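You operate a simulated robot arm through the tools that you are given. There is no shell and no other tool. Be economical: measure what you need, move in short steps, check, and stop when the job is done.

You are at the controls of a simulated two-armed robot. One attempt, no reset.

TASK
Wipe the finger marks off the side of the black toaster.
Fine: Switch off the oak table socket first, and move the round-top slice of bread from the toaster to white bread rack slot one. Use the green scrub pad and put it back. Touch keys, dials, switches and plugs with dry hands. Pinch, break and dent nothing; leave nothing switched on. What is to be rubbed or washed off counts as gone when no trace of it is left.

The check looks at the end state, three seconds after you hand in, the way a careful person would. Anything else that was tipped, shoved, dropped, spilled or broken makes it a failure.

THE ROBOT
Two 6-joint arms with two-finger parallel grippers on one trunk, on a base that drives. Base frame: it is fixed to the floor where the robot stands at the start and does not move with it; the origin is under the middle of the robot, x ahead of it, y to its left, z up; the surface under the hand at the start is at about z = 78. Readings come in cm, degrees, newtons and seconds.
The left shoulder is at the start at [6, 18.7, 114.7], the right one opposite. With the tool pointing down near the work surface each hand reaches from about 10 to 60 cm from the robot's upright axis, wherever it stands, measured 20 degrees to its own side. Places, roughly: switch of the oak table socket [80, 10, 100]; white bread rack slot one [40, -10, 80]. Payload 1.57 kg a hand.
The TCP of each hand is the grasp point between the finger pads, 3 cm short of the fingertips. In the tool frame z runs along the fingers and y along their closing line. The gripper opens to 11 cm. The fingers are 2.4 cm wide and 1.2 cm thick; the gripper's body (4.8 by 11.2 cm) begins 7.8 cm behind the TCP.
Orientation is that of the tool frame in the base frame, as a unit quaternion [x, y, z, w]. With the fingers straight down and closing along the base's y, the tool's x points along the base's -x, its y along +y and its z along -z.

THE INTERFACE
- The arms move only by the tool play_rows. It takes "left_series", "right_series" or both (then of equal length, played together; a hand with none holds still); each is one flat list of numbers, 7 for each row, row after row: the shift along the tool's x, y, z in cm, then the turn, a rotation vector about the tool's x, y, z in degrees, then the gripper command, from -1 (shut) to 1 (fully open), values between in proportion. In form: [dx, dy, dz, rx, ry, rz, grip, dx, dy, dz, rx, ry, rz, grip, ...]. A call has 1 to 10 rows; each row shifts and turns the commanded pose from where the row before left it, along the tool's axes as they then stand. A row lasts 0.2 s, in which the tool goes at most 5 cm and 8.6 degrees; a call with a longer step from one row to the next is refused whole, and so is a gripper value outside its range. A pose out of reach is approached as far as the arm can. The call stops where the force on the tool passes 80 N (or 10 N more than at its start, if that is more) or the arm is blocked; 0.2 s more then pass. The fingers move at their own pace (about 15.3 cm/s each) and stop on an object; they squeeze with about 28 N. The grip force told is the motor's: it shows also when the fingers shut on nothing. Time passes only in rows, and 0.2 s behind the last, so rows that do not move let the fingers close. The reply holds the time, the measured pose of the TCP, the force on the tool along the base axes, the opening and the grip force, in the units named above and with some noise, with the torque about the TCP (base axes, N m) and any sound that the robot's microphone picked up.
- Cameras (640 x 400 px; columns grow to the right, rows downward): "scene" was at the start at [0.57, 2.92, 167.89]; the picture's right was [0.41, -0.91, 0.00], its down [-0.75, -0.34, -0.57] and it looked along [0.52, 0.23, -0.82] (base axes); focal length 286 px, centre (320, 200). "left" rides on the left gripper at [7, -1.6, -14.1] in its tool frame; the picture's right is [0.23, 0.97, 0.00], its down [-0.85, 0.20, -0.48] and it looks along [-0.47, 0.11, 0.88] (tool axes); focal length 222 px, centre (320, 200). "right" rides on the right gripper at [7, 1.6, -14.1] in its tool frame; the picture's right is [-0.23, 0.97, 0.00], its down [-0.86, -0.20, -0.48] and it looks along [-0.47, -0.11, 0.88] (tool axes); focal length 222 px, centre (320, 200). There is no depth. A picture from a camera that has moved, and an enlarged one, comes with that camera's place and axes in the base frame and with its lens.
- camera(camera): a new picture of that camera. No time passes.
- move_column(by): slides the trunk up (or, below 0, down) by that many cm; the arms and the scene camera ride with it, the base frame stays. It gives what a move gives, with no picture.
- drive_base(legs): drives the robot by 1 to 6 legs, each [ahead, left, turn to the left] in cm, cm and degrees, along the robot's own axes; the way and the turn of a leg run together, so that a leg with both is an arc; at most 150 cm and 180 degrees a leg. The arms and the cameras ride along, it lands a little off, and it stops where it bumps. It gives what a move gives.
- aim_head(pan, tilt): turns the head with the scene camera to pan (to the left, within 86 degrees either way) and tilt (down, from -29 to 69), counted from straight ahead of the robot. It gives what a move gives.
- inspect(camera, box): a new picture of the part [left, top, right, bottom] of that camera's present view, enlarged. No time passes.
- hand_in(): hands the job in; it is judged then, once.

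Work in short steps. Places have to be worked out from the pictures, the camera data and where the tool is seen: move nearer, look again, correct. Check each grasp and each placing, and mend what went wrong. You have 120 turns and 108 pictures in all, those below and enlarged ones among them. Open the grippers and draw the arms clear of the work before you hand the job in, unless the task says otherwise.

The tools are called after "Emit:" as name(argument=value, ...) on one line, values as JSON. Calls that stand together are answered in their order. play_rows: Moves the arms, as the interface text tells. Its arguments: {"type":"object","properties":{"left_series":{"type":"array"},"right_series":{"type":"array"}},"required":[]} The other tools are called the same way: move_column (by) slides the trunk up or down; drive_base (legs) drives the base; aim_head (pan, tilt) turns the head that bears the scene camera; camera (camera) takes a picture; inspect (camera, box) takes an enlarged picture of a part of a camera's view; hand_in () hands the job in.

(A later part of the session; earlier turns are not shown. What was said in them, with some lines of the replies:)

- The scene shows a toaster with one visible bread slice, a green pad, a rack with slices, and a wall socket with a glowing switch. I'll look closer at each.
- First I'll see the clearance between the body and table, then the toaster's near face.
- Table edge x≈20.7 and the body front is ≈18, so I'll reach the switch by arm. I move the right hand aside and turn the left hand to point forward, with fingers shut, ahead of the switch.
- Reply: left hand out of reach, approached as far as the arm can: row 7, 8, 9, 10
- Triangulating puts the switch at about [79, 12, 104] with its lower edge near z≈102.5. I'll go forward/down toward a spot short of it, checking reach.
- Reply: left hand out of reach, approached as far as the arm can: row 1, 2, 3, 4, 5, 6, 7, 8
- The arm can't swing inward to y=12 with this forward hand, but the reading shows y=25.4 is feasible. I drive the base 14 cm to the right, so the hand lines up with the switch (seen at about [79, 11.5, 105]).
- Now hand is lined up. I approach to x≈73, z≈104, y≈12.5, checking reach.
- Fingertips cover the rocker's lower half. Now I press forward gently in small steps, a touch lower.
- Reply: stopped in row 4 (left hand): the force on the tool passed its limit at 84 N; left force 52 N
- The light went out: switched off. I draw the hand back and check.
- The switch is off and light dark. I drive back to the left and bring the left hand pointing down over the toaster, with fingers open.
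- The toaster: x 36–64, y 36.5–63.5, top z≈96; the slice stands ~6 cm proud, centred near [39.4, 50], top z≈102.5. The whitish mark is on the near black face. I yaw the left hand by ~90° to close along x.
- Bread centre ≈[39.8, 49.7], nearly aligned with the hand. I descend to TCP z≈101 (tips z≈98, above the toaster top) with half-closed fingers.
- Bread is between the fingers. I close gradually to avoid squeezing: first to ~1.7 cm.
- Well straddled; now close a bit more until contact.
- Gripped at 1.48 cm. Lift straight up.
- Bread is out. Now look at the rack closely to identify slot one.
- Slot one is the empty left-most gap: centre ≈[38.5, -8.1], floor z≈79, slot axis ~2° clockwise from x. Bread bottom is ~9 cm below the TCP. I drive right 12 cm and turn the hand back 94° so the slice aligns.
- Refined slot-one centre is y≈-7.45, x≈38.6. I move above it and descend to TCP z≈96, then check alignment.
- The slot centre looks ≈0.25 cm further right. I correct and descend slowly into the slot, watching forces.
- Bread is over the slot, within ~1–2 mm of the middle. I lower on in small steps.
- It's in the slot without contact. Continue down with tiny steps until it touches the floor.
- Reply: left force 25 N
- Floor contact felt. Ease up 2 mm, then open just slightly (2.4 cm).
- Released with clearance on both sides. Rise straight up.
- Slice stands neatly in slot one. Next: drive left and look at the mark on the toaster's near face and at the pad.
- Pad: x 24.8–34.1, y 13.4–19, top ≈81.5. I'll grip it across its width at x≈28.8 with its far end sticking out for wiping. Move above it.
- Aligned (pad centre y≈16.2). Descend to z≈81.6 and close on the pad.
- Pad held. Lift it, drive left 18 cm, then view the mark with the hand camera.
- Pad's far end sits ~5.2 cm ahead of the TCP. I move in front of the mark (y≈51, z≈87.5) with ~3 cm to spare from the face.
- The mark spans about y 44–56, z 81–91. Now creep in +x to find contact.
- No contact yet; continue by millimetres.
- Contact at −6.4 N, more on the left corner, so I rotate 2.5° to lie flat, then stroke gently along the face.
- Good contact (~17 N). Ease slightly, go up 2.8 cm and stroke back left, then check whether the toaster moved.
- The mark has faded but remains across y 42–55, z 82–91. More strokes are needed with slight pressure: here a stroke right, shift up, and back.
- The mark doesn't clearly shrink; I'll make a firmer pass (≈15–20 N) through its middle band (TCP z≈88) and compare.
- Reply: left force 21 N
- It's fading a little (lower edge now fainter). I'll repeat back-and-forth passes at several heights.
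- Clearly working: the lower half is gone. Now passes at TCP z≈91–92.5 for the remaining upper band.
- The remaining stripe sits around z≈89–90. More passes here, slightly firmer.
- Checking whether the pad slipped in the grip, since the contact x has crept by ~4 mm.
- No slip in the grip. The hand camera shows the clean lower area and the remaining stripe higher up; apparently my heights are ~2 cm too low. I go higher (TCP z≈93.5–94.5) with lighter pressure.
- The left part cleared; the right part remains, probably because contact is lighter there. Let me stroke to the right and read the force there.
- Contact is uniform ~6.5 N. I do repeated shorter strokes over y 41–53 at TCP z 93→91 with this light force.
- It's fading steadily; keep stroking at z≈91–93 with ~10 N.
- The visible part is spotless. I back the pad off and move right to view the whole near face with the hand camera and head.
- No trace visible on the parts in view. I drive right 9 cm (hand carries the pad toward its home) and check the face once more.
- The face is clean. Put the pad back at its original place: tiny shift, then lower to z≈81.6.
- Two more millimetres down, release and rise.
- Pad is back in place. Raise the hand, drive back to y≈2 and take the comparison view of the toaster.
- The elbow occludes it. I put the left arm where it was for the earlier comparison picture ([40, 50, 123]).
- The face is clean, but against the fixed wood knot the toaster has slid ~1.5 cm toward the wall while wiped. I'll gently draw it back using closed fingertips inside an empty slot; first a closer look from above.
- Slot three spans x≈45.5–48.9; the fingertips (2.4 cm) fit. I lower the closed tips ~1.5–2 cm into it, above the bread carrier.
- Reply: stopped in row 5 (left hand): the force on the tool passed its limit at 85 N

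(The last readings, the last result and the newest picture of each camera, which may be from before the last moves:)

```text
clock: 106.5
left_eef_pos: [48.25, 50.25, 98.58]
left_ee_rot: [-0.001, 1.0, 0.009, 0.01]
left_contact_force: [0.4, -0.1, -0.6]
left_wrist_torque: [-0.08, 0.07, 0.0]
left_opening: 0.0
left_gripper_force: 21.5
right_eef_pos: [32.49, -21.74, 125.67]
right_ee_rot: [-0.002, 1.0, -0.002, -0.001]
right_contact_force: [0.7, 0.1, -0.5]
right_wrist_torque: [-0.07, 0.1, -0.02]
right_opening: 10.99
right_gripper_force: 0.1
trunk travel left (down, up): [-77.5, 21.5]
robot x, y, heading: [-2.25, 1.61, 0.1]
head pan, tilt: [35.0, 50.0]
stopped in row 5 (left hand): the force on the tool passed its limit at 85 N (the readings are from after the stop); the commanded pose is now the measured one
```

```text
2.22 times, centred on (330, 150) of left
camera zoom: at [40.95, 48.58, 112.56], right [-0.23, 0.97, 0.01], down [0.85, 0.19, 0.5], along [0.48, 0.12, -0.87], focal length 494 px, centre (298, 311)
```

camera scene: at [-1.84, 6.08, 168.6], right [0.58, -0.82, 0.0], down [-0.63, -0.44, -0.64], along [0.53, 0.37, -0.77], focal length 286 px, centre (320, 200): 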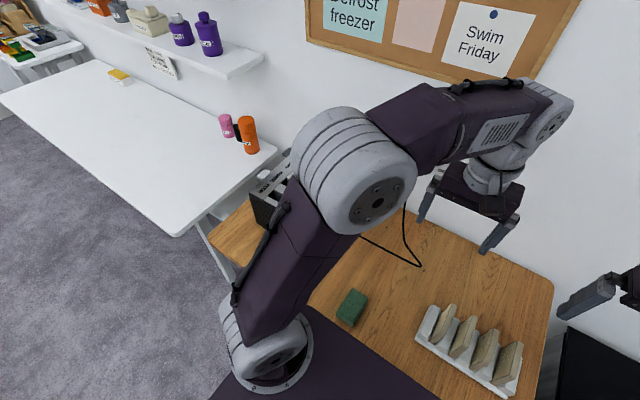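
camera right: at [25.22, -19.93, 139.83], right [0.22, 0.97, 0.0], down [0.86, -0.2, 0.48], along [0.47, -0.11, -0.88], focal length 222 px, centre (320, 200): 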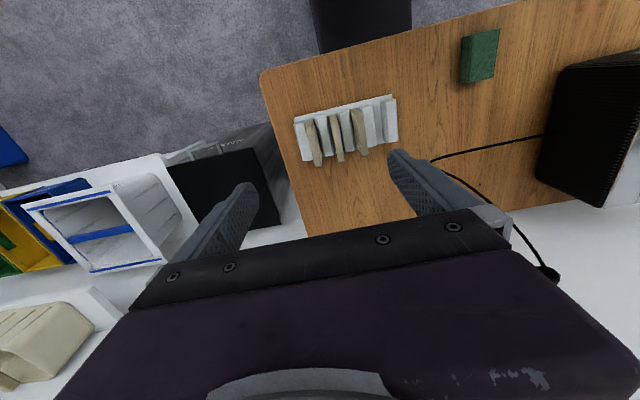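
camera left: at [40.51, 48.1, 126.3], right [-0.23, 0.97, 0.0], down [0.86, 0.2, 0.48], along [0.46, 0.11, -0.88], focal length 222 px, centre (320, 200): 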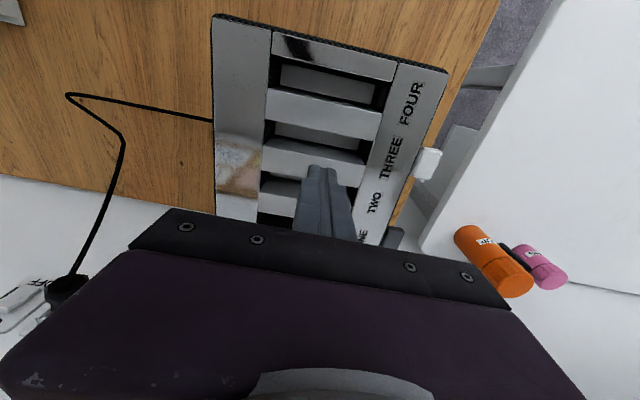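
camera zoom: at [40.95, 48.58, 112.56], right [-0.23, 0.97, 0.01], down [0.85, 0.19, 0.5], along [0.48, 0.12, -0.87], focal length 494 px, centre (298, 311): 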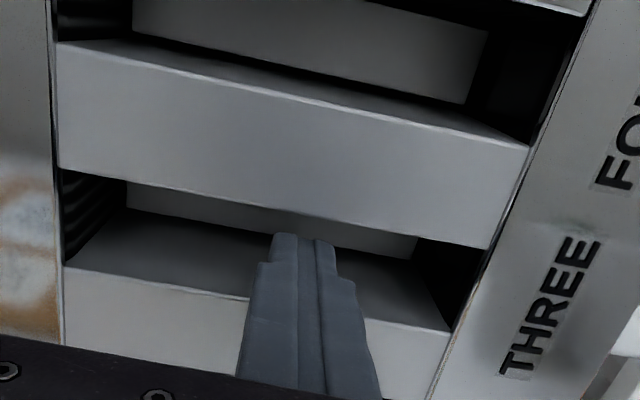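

The tips caught a bar edge and the motion stopped. I lift straight away and check the toaster for harm or motion.

Emit:
play_rows(left_series=[0, 0, -2, 0, 0, 0, -1, 0, 0, -4, 0, 0, 0, -1, 0, 0, -4, 0, 0, 0, -1, 0, 0, -4, 0, 0, 0, -1, 2, 0, -4, 0, 0, 0, -1, 3, 0, -4, 0, 0, 0, -1, 3, 0, -3, 0, 0, 0, -1])

Emit:
inspect(camera="left", box=[200, 20, 440, 240])

Emit:
inspect(camera="scene", box=[260, 140, 370, 260])

```text
clock: 108.1
left_eef_pos: [39.38, 49.54, 123.65]
left_ee_rot: [-0.001, 1.0, 0.009, 0.011]
left_contact_force: [-0.7, 0.4, -0.1]
left_wrist_torque: [-0.01, -0.06, 0.01]
left_opening: 0.01
left_gripper_force: 21.1
right_eef_pos: [32.04, -22.04, 125.77]
right_ee_rot: [-0.001, 1.0, 0.0, 0.0]
right_contact_force: [0.4, -0.4, 0.3]
right_wrist_torque: [0.03, -0.02, 0.02]
right_opening: 11.02
right_gripper_force: 0.1
trunk travel left (down, up): [-77.5, 21.5]
robot x, y, heading: [-2.15, 1.99, 0.2]
head pan, tilt: [35.0, 50.0]
```

```text
1.82 times, centred on (320, 130) of left
camera zoom: at [31.97, 47.8, 137.76], right [-0.23, 0.97, 0.01], down [0.84, 0.19, 0.5], along [0.49, 0.13, -0.86], focal length 404 px, centre (320, 327)
```

zoom: 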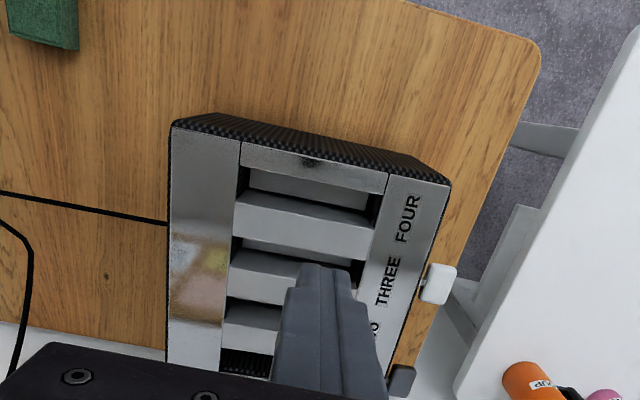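

```text
3.33 times, centred on (315, 200) of scene
camera zoom: at [-2.07, 6.08, 168.6], right [0.58, -0.82, 0.0], down [-0.63, -0.44, -0.64], along [0.53, 0.37, -0.77], focal length 954 px, centre (337, 200)
```

zoom: 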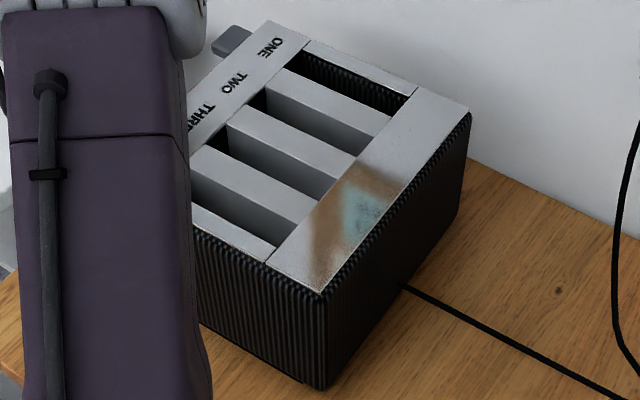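

No visible harm and no motion. A safer way with far more clearance: straddle the toaster's front strip with the open gripper (thin finger in slot four, other in front), then draw back gently. First yaw the hand.

Emit:
play_rows(left_series=[2.4, 0, 0, 1, 1.26, -8, -0.1, 0, 0, 0, 0, 0, -8.5, -0.1, 0, 0, 0, 0, 0, -8.5, -0.1, 0, 0, 0, 0, 0, -8.5, -0.1, 0, 0, 0, 0, 0, -8.5, -0.1, 0, 0, 0, 0, 0, -8.5, -0.1, 0, 0, 0, 0, 0, -8.5, -0.1, 0, 0, 0, 0, 0, -8.5, -0.1, 0, 0, 0, 0, 0, -8.5, -0.1, 0, 0, 0, 0, 0, -8.5, -0.1])

Emit:
play_rows(left_series=[0, 0, 3, 0, 0, -7.5, -0.1, 0, 0, 4, 0, 0, 0, -0.1, 0, 0, 4, 0, 0, 0, -0.1, 0, 0, 4, 0, 0, 0, -0.1, 0, 0, 4, 0, 0, 0, -0.1])

Emit:
inspect(camera="left", box=[200, 0, 460, 230])

```text
clock: 110.3
left_eef_pos: [36.94, 49.77, 123.65]
left_ee_rot: [-0.675, 0.738, -0.001, 0.0]
left_contact_force: [-0.5, -0.5, -0.5]
left_wrist_torque: [-0.03, 0.01, -0.04]
left_opening: 4.94
left_gripper_force: 0.1
right_eef_pos: [32.2, -21.95, 125.82]
right_ee_rot: [0.0, 1.0, 0.0, 0.0]
right_contact_force: [0.1, -0.1, -0.8]
right_wrist_torque: [0.02, -0.03, 0.0]
right_opening: 10.95
right_gripper_force: 0.0
trunk travel left (down, up): [-77.5, 21.5]
robot x, y, heading: [-2.3, 1.58, 0.1]
head pan, tilt: [35.0, 50.0]
```

```text
clock: 111.5
left_eef_pos: [37.17, 49.79, 104.51]
left_ee_rot: [0.72, -0.694, 0.001, -0.001]
left_contact_force: [1.2, 0.7, 0.3]
left_wrist_torque: [-0.01, 0.01, 0.02]
left_opening: 4.94
left_gripper_force: 0.0
right_eef_pos: [32.37, -21.92, 125.86]
right_ee_rot: [-0.001, 1.0, -0.002, 0.0]
right_contact_force: [0.1, 0.0, -0.5]
right_wrist_torque: [-0.02, 0.03, -0.01]
right_opening: 11.0
right_gripper_force: 0.1
trunk travel left (down, up): [-77.5, 21.5]
robot x, y, heading: [-2.34, 1.82, 0.0]
head pan, tilt: [35.0, 50.0]
```

```text
1.74 times, centred on (330, 115) of left
camera zoom: at [39.0, 43.0, 118.83], right [-0.96, -0.26, 0.0], down [-0.23, 0.85, 0.48], along [-0.12, 0.46, -0.88], focal length 386 px, centre (303, 348)
```

zoom: 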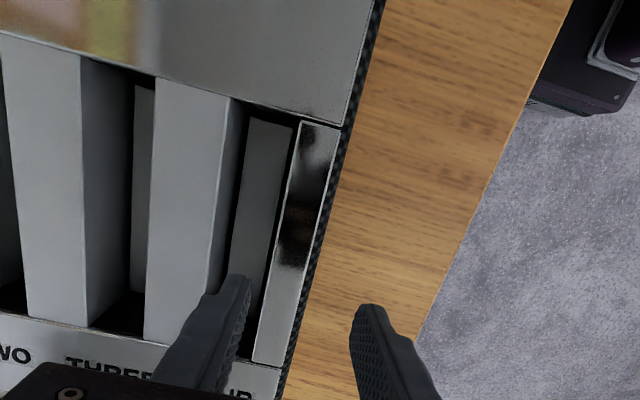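

Slot four spans x≈39.3–42.3; I shift +0.5 cm so the far finger comes down mid-slot, and descend in small steps to TCP ≈97.

Emit:
play_rows(left_series=[0, -0.5, 1.5, 0, 0, 0, -0.1, 0, 0, 1.5, 0, 0, 0, -0.1, 0, 0, 1, 0, 0, 0, -0.1, 0, 0, 0.7, 0, 0, 0, -0.1, 0, 0, 0.5, 0, 0, 0, -0.1])

Emit:
inspect(camera="left", box=[200, 0, 460, 230])

```text
clock: 112.7
left_eef_pos: [37.62, 49.63, 99.45]
left_ee_rot: [0.72, -0.694, 0.002, 0.0]
left_contact_force: [0.1, -1.2, 0.1]
left_wrist_torque: [-0.01, 0.02, 0.0]
left_opening: 4.95
left_gripper_force: 0.1
right_eef_pos: [32.25, -21.84, 125.76]
right_ee_rot: [-0.001, 1.0, 0.0, 0.0]
right_contact_force: [0.0, -0.6, -0.2]
right_wrist_torque: [-0.01, 0.02, 0.03]
right_opening: 11.02
right_gripper_force: 0.0
trunk travel left (down, up): [-77.5, 21.5]
robot x, y, heading: [-2.42, 1.62, 0.1]
head pan, tilt: [35.0, 50.0]
```

```text
1.74 times, centred on (330, 115) of left
camera zoom: at [39.46, 42.92, 113.69], right [-0.96, -0.26, 0.0], down [-0.23, 0.85, 0.48], along [-0.12, 0.46, -0.88], focal length 386 px, centre (303, 348)
```

zoom: 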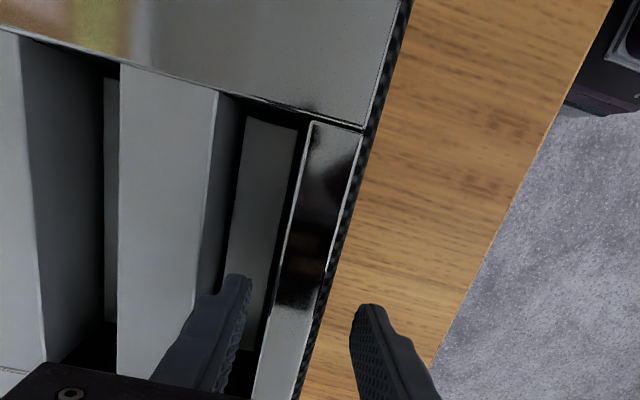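

Finger is centred over slot four. Descend 2.4 cm more in small steps.

Emit:
play_rows(left_series=[0, 0, 0.5, 0, 0, 0, -0.1, 0, 0, 0.5, 0, 0, 0, -0.1, 0, 0, 0.5, 0, 0, 0, -0.1, 0, 0, 0.5, 0, 0, 0, -0.1, 0, 0, 0.4, 0, 0, 0, -0.1])

Emit:
play_rows(left_series=[0, 0.25, 0, 0, 0, 0, -0.1, 0, 0.25, 0, 0, 0, 0, -0.1])

```text
clock: 113.9
left_eef_pos: [37.59, 49.61, 97.0]
left_ee_rot: [0.72, -0.694, 0.0, -0.001]
left_contact_force: [0.7, -0.2, -0.9]
left_wrist_torque: [0.02, 0.02, 0.01]
left_opening: 4.95
left_gripper_force: 0.0
right_eef_pos: [32.21, -22.02, 125.81]
right_ee_rot: [-0.002, 1.0, 0.0, 0.0]
right_contact_force: [-1.1, -0.6, 0.3]
right_wrist_torque: [0.02, -0.02, 0.02]
right_opening: 11.0
right_gripper_force: 0.1
trunk travel left (down, up): [-77.5, 21.5]
robot x, y, heading: [-2.12, 1.85, 0.1]
head pan, tilt: [35.0, 50.0]
```

```text
clock: 114.5
left_eef_pos: [37.08, 49.61, 97.12]
left_ee_rot: [0.72, -0.694, 0.001, 0.0]
left_contact_force: [-0.3, 0.6, -0.1]
left_wrist_torque: [-0.01, 0.01, -0.02]
left_opening: 4.93
left_gripper_force: 0.1
right_eef_pos: [32.23, -21.96, 125.8]
right_ee_rot: [0.0, 1.0, 0.0, 0.0]
right_contact_force: [-0.2, -0.1, -0.1]
right_wrist_torque: [0.02, -0.02, -0.04]
right_opening: 10.99
right_gripper_force: 0.0
trunk travel left (down, up): [-77.5, 21.5]
robot x, y, heading: [-2.04, 1.79, 0.2]
head pan, tilt: [35.0, 50.0]
```

No contact yet; draw on by 2 mm steps.

Emit:
play_rows(left_series=[0, 0.2, 0, 0, 0, 0, -0.1, 0, 0.2, 0, 0, 0, 0, -0.1, 0, 0.2, 0, 0, 0, 0, -0.1])

```text
clock: 115.3
left_eef_pos: [36.63, 49.6, 97.03]
left_ee_rot: [0.719, -0.695, 0.001, -0.001]
left_contact_force: [2.1, 0.4, 0.6]
left_wrist_torque: [0.03, -0.04, -0.06]
left_opening: 5.21
left_gripper_force: 1.1
right_eef_pos: [32.34, -22.16, 125.93]
right_ee_rot: [-0.001, 1.0, 0.0, 0.0]
right_contact_force: [-0.9, -0.4, 0.3]
right_wrist_torque: [0.02, 0.01, 0.0]
right_opening: 10.99
right_gripper_force: 0.1
trunk travel left (down, up): [-77.5, 21.5]
robot x, y, heading: [-2.41, 1.7, 0.0]
head pan, tilt: [35.0, 50.0]
```

Contact (finger just yielding). Pull another 1.2 cm gently and watch.

Emit:
play_rows(left_series=[0, 0.2, 0, 0, 0, 0, -0.1, 0, 0.2, 0, 0, 0, 0, -0.1, 0, 0.2, 0, 0, 0, 0, -0.1])

Emit:
inspect(camera="scene", box=[260, 140, 370, 260])

```text
clock: 116.1
left_eef_pos: [36.11, 49.67, 97.07]
left_ee_rot: [0.721, -0.693, 0.001, -0.001]
left_contact_force: [12.2, 0.0, 4.0]
left_wrist_torque: [-0.03, -0.26, -0.14]
left_opening: 6.02
left_gripper_force: 6.4
right_eef_pos: [32.49, -21.99, 125.88]
right_ee_rot: [-0.002, 1.0, 0.0, -0.001]
right_contact_force: [0.3, 0.4, 0.1]
right_wrist_torque: [0.01, -0.01, 0.02]
right_opening: 11.0
right_gripper_force: 0.1
trunk travel left (down, up): [-77.5, 21.5]
robot x, y, heading: [-2.44, 1.49, 0.1]
head pan, tilt: [35.0, 50.0]
```

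```text
3.33 times, centred on (315, 200) of scene
camera zoom: at [-1.53, 6.15, 168.6], right [0.58, -0.82, 0.0], down [-0.63, -0.44, -0.64], along [0.52, 0.37, -0.77], focal length 954 px, centre (337, 200)
```

zoom: 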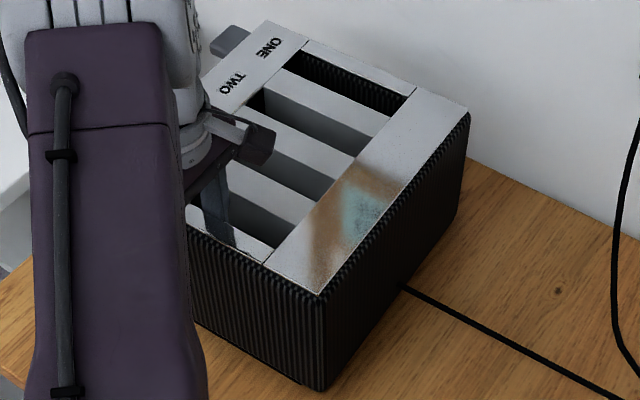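

12 N and only just starting to move (near corner 325→321 px; original 308). Continue slowly.

Emit:
play_rows(left_series=[0, 0.2, 0, 0, 0, 0, -0.1, 0, 0.2, 0, 0, 0, 0, -0.1, 0, 0.2, 0, 0, 0, 0, -0.1])

Emit:
play_rows(left_series=[0, 0.2, 0, 0, 0, 0, -0.1, 0, 0.2, 0, 0, 0, 0, -0.1])

Emit:
inspect(camera="scene", box=[260, 140, 370, 260])

```text
clock: 116.9
left_eef_pos: [35.65, 49.56, 96.85]
left_ee_rot: [0.72, -0.694, 0.0, 0.0]
left_contact_force: [16.7, -0.9, 5.6]
left_wrist_torque: [0.1, -0.78, -0.25]
left_opening: 6.48
left_gripper_force: 8.2
right_eef_pos: [32.5, -22.03, 125.84]
right_ee_rot: [-0.002, 1.0, 0.0, -0.003]
right_contact_force: [-0.3, 0.2, 0.5]
right_wrist_torque: [-0.01, -0.01, 0.01]
right_opening: 10.99
right_gripper_force: 0.0
trunk travel left (down, up): [-77.5, 21.5]
robot x, y, heading: [-2.25, 1.63, 0.2]
head pan, tilt: [35.0, 50.0]
```

```text
clock: 117.5
left_eef_pos: [35.11, 49.54, 97.01]
left_ee_rot: [0.72, -0.694, -0.001, 0.0]
left_contact_force: [17.8, -1.0, 1.8]
left_wrist_torque: [-0.24, -0.45, -0.18]
left_opening: 6.49
left_gripper_force: 8.4
right_eef_pos: [32.51, -21.92, 125.75]
right_ee_rot: [-0.001, 1.0, 0.0, -0.001]
right_contact_force: [1.3, -0.6, -0.7]
right_wrist_torque: [-0.01, 0.01, 0.02]
right_opening: 11.01
right_gripper_force: 0.0
trunk travel left (down, up): [-77.5, 21.5]
robot x, y, heading: [-2.56, 1.86, 0.0]
head pan, tilt: [35.0, 50.0]
```

```text
3.33 times, centred on (315, 200) of scene
camera zoom: at [-1.4, 6.15, 168.6], right [0.58, -0.82, 0.0], down [-0.63, -0.44, -0.64], along [0.52, 0.37, -0.77], focal length 954 px, centre (337, 200)
```

zoom: 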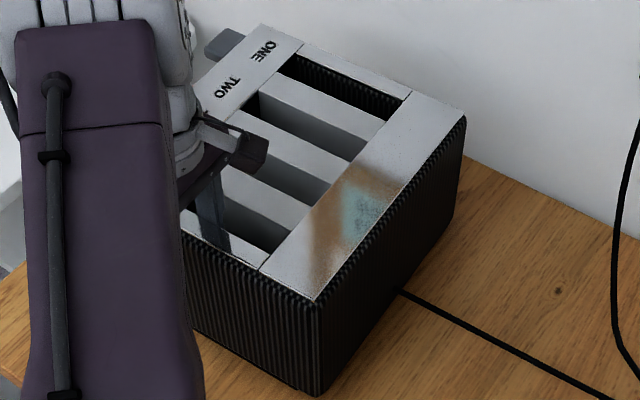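

It's sliding smoothly at ~17 N, about 0.8 cm regained; another ~0.5 cm.

Emit:
play_rows(left_series=[0, 0.2, 0, 0, 0, 0, -0.1, 0, 0.2, 0, 0, 0, 0, -0.1, 0, 0.15, 0, 0, 0, 0, -0.1])

Emit:
play_rows(left_series=[0, -0.6, 0, 0, 0, 0, -0.1, 0, -0.6, 0, 0, 0, 0, -0.1, 0, -0.5, 0, 0, 0, 0, -0.1])

Emit:
inspect(camera="scene", box=[260, 140, 370, 260])

Emit:
inspect(camera="left", box=[200, 0, 460, 230])

```text
clock: 118.3
left_eef_pos: [34.69, 49.59, 96.71]
left_ee_rot: [0.72, -0.694, 0.0, 0.0]
left_contact_force: [17.6, 0.5, 2.3]
left_wrist_torque: [-0.17, -0.37, -0.08]
left_opening: 6.54
left_gripper_force: 8.9
right_eef_pos: [32.47, -22.0, 125.72]
right_ee_rot: [-0.001, 1.0, 0.0, -0.002]
right_contact_force: [0.1, -0.6, 1.0]
right_wrist_torque: [-0.01, 0.0, -0.01]
right_opening: 10.97
right_gripper_force: 0.0
trunk travel left (down, up): [-77.5, 21.5]
robot x, y, heading: [-2.25, 1.91, -0.1]
head pan, tilt: [35.0, 50.0]
```

```text
clock: 119.1
left_eef_pos: [35.84, 49.59, 96.94]
left_ee_rot: [0.72, -0.694, -0.001, 0.001]
left_contact_force: [0.4, 0.2, -0.4]
left_wrist_torque: [-0.02, -0.03, 0.01]
left_opening: 4.97
left_gripper_force: 0.1
right_eef_pos: [32.36, -22.0, 125.77]
right_ee_rot: [-0.002, 1.0, 0.0, -0.001]
right_contact_force: [-0.7, 0.1, 0.1]
right_wrist_torque: [-0.05, 0.0, 0.01]
right_opening: 11.02
right_gripper_force: 0.0
trunk travel left (down, up): [-77.5, 21.5]
robot x, y, heading: [-2.11, 1.92, 0.2]
head pan, tilt: [35.0, 50.0]
```

```text
3.33 times, centred on (315, 200) of scene
camera zoom: at [-1.82, 6.18, 168.6], right [0.58, -0.82, 0.0], down [-0.63, -0.44, -0.64], along [0.53, 0.37, -0.77], focal length 954 px, centre (337, 200)
```

zoom: 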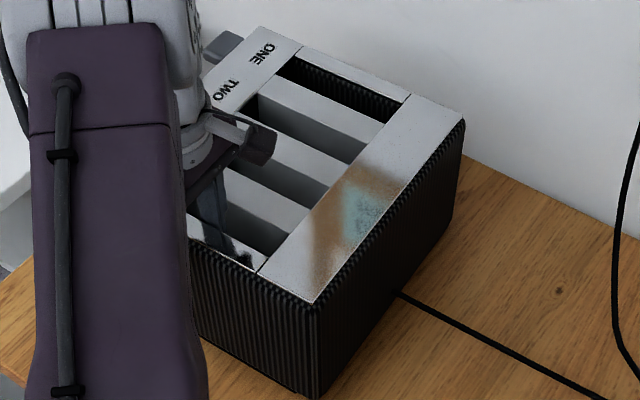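

```text
1.74 times, centred on (330, 115) of left
camera zoom: at [37.84, 42.82, 111.19], right [-0.96, -0.26, 0.0], down [-0.23, 0.85, 0.48], along [-0.13, 0.46, -0.88], focal length 386 px, centre (303, 348)
```

zoom: 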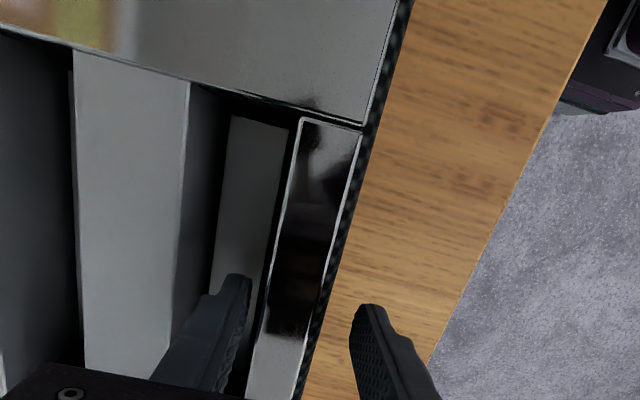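

The toaster's corners now match the original picture within a few mm. Lift out straight up.

Emit:
play_rows(left_series=[0, 0, -1, 0, 0, 0, -0.1, 0, 0, -2, 0, 0, 0, -0.1, 0, 0, -3, 0, 0, 0, -0.1, 0, 0, -4, 0, 0, 0, -0.1, 0, 0, -4, 0, 0, 0, 0.5, 0, 0, -4, 0, 0, 0, 1, 0, 0, -4, 0, 0, 0, 1, 0, 0, -4, 0, 0, 0, 1])

Emit:
camera(camera="scene")

Emit:
inspect(camera="scene", box=[410, 140, 470, 190])

Emit:
inspect(camera="scene", box=[320, 270, 540, 400])

Emit:
camera(camera="left")

```text
clock: 120.9
left_eef_pos: [35.97, 49.54, 123.23]
left_ee_rot: [0.72, -0.694, 0.0, -0.001]
left_contact_force: [0.3, -0.3, 1.4]
left_wrist_torque: [-0.03, -0.03, -0.01]
left_opening: 10.99
left_gripper_force: 0.1
right_eef_pos: [32.24, -22.05, 125.84]
right_ee_rot: [-0.001, 1.0, 0.0, 0.001]
right_contact_force: [0.3, -0.7, -0.3]
right_wrist_torque: [-0.01, 0.0, -0.03]
right_opening: 10.99
right_gripper_force: 0.1
trunk travel left (down, up): [-77.5, 21.5]
robot x, y, heading: [-2.19, 1.71, -0.0]
head pan, tilt: [35.0, 50.0]
```

```text
14 pictures are left
camera scene: at [-1.88, 6.14, 168.6], right [0.58, -0.82, 0.0], down [-0.63, -0.44, -0.64], along [0.53, 0.37, -0.77], focal length 286 px, centre (320, 200)
```

scene: 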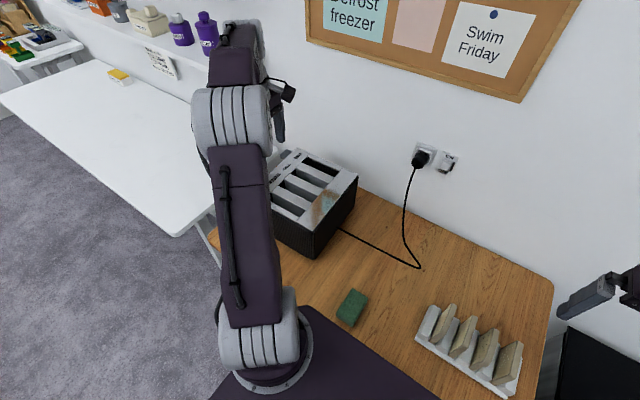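

```text
8.00 times, centred on (440, 165) of scene
camera zoom: at [-1.88, 6.14, 168.6], right [0.58, -0.82, 0.0], down [-0.63, -0.44, -0.64], along [0.53, 0.37, -0.77], focal length 2291 px, centre (-640, 480)
```

zoom: 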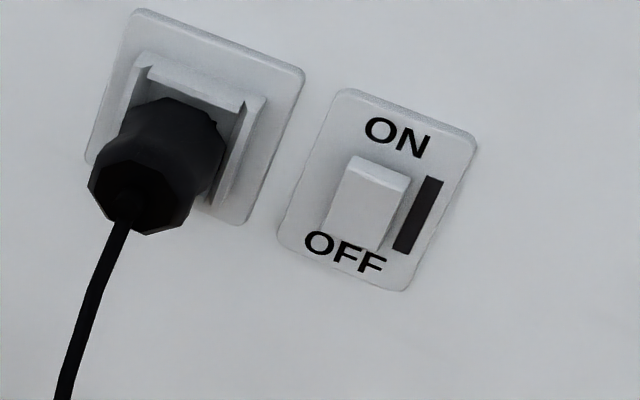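

```text
2.91 times, centred on (430, 335) of scene
camera zoom: at [-1.88, 6.14, 168.6], right [0.58, -0.82, 0.0], down [-0.63, -0.44, -0.64], along [0.53, 0.37, -0.77], focal length 833 px, centre (0, -193)
```

zoom: 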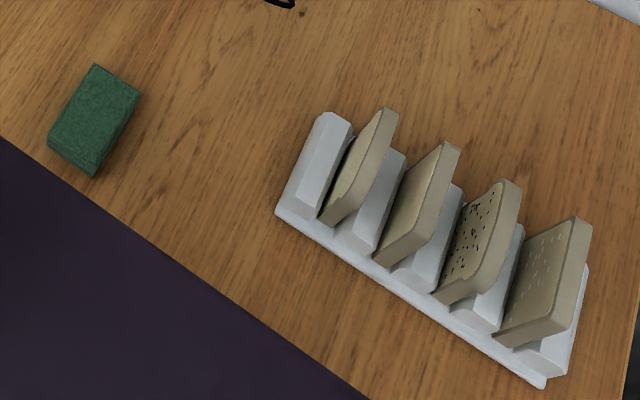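

```text
11 pictures are left
camera left: at [37.8, 42.75, 137.44], right [-0.96, -0.26, 0.0], down [-0.23, 0.85, 0.48], along [-0.12, 0.46, -0.88], focal length 222 px, centre (320, 200)
```

left: 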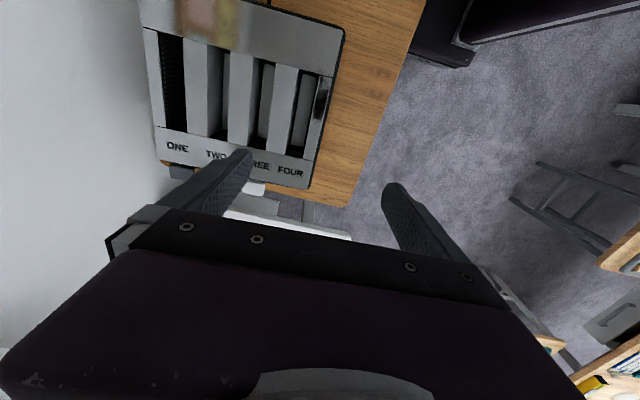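

Everything checks: socket off, slice in slot one, pad back, toaster face clean, grippers open and clear. Handing in.

Emit:
hand_in()

```text
The job is handed in.
```

The job is handed in: the finger marks are wiped off the toaster's near side, and no trace showed in the last pictures.

- **Socket:** it is switched off and its light is out. I did this first, before touching the pad.
- **Bread:** the round-top slice stands in slot one of the white rack.
- **Pad:** the green scrub pad is back where it lay.
- **Arms:** both grippers are open and clear of the work.

Two things went less cleanly:

- **Toaster slid:** wiping pushed it about 1–1.5 cm towards the wall. I drew it back to within about half a centimetre of where it stood.
- **Bar knocked:** on the first try at drawing it back, the closed fingertips hit a bar between the slots at about 85 N. I saw no damage in the pictures afterwards.
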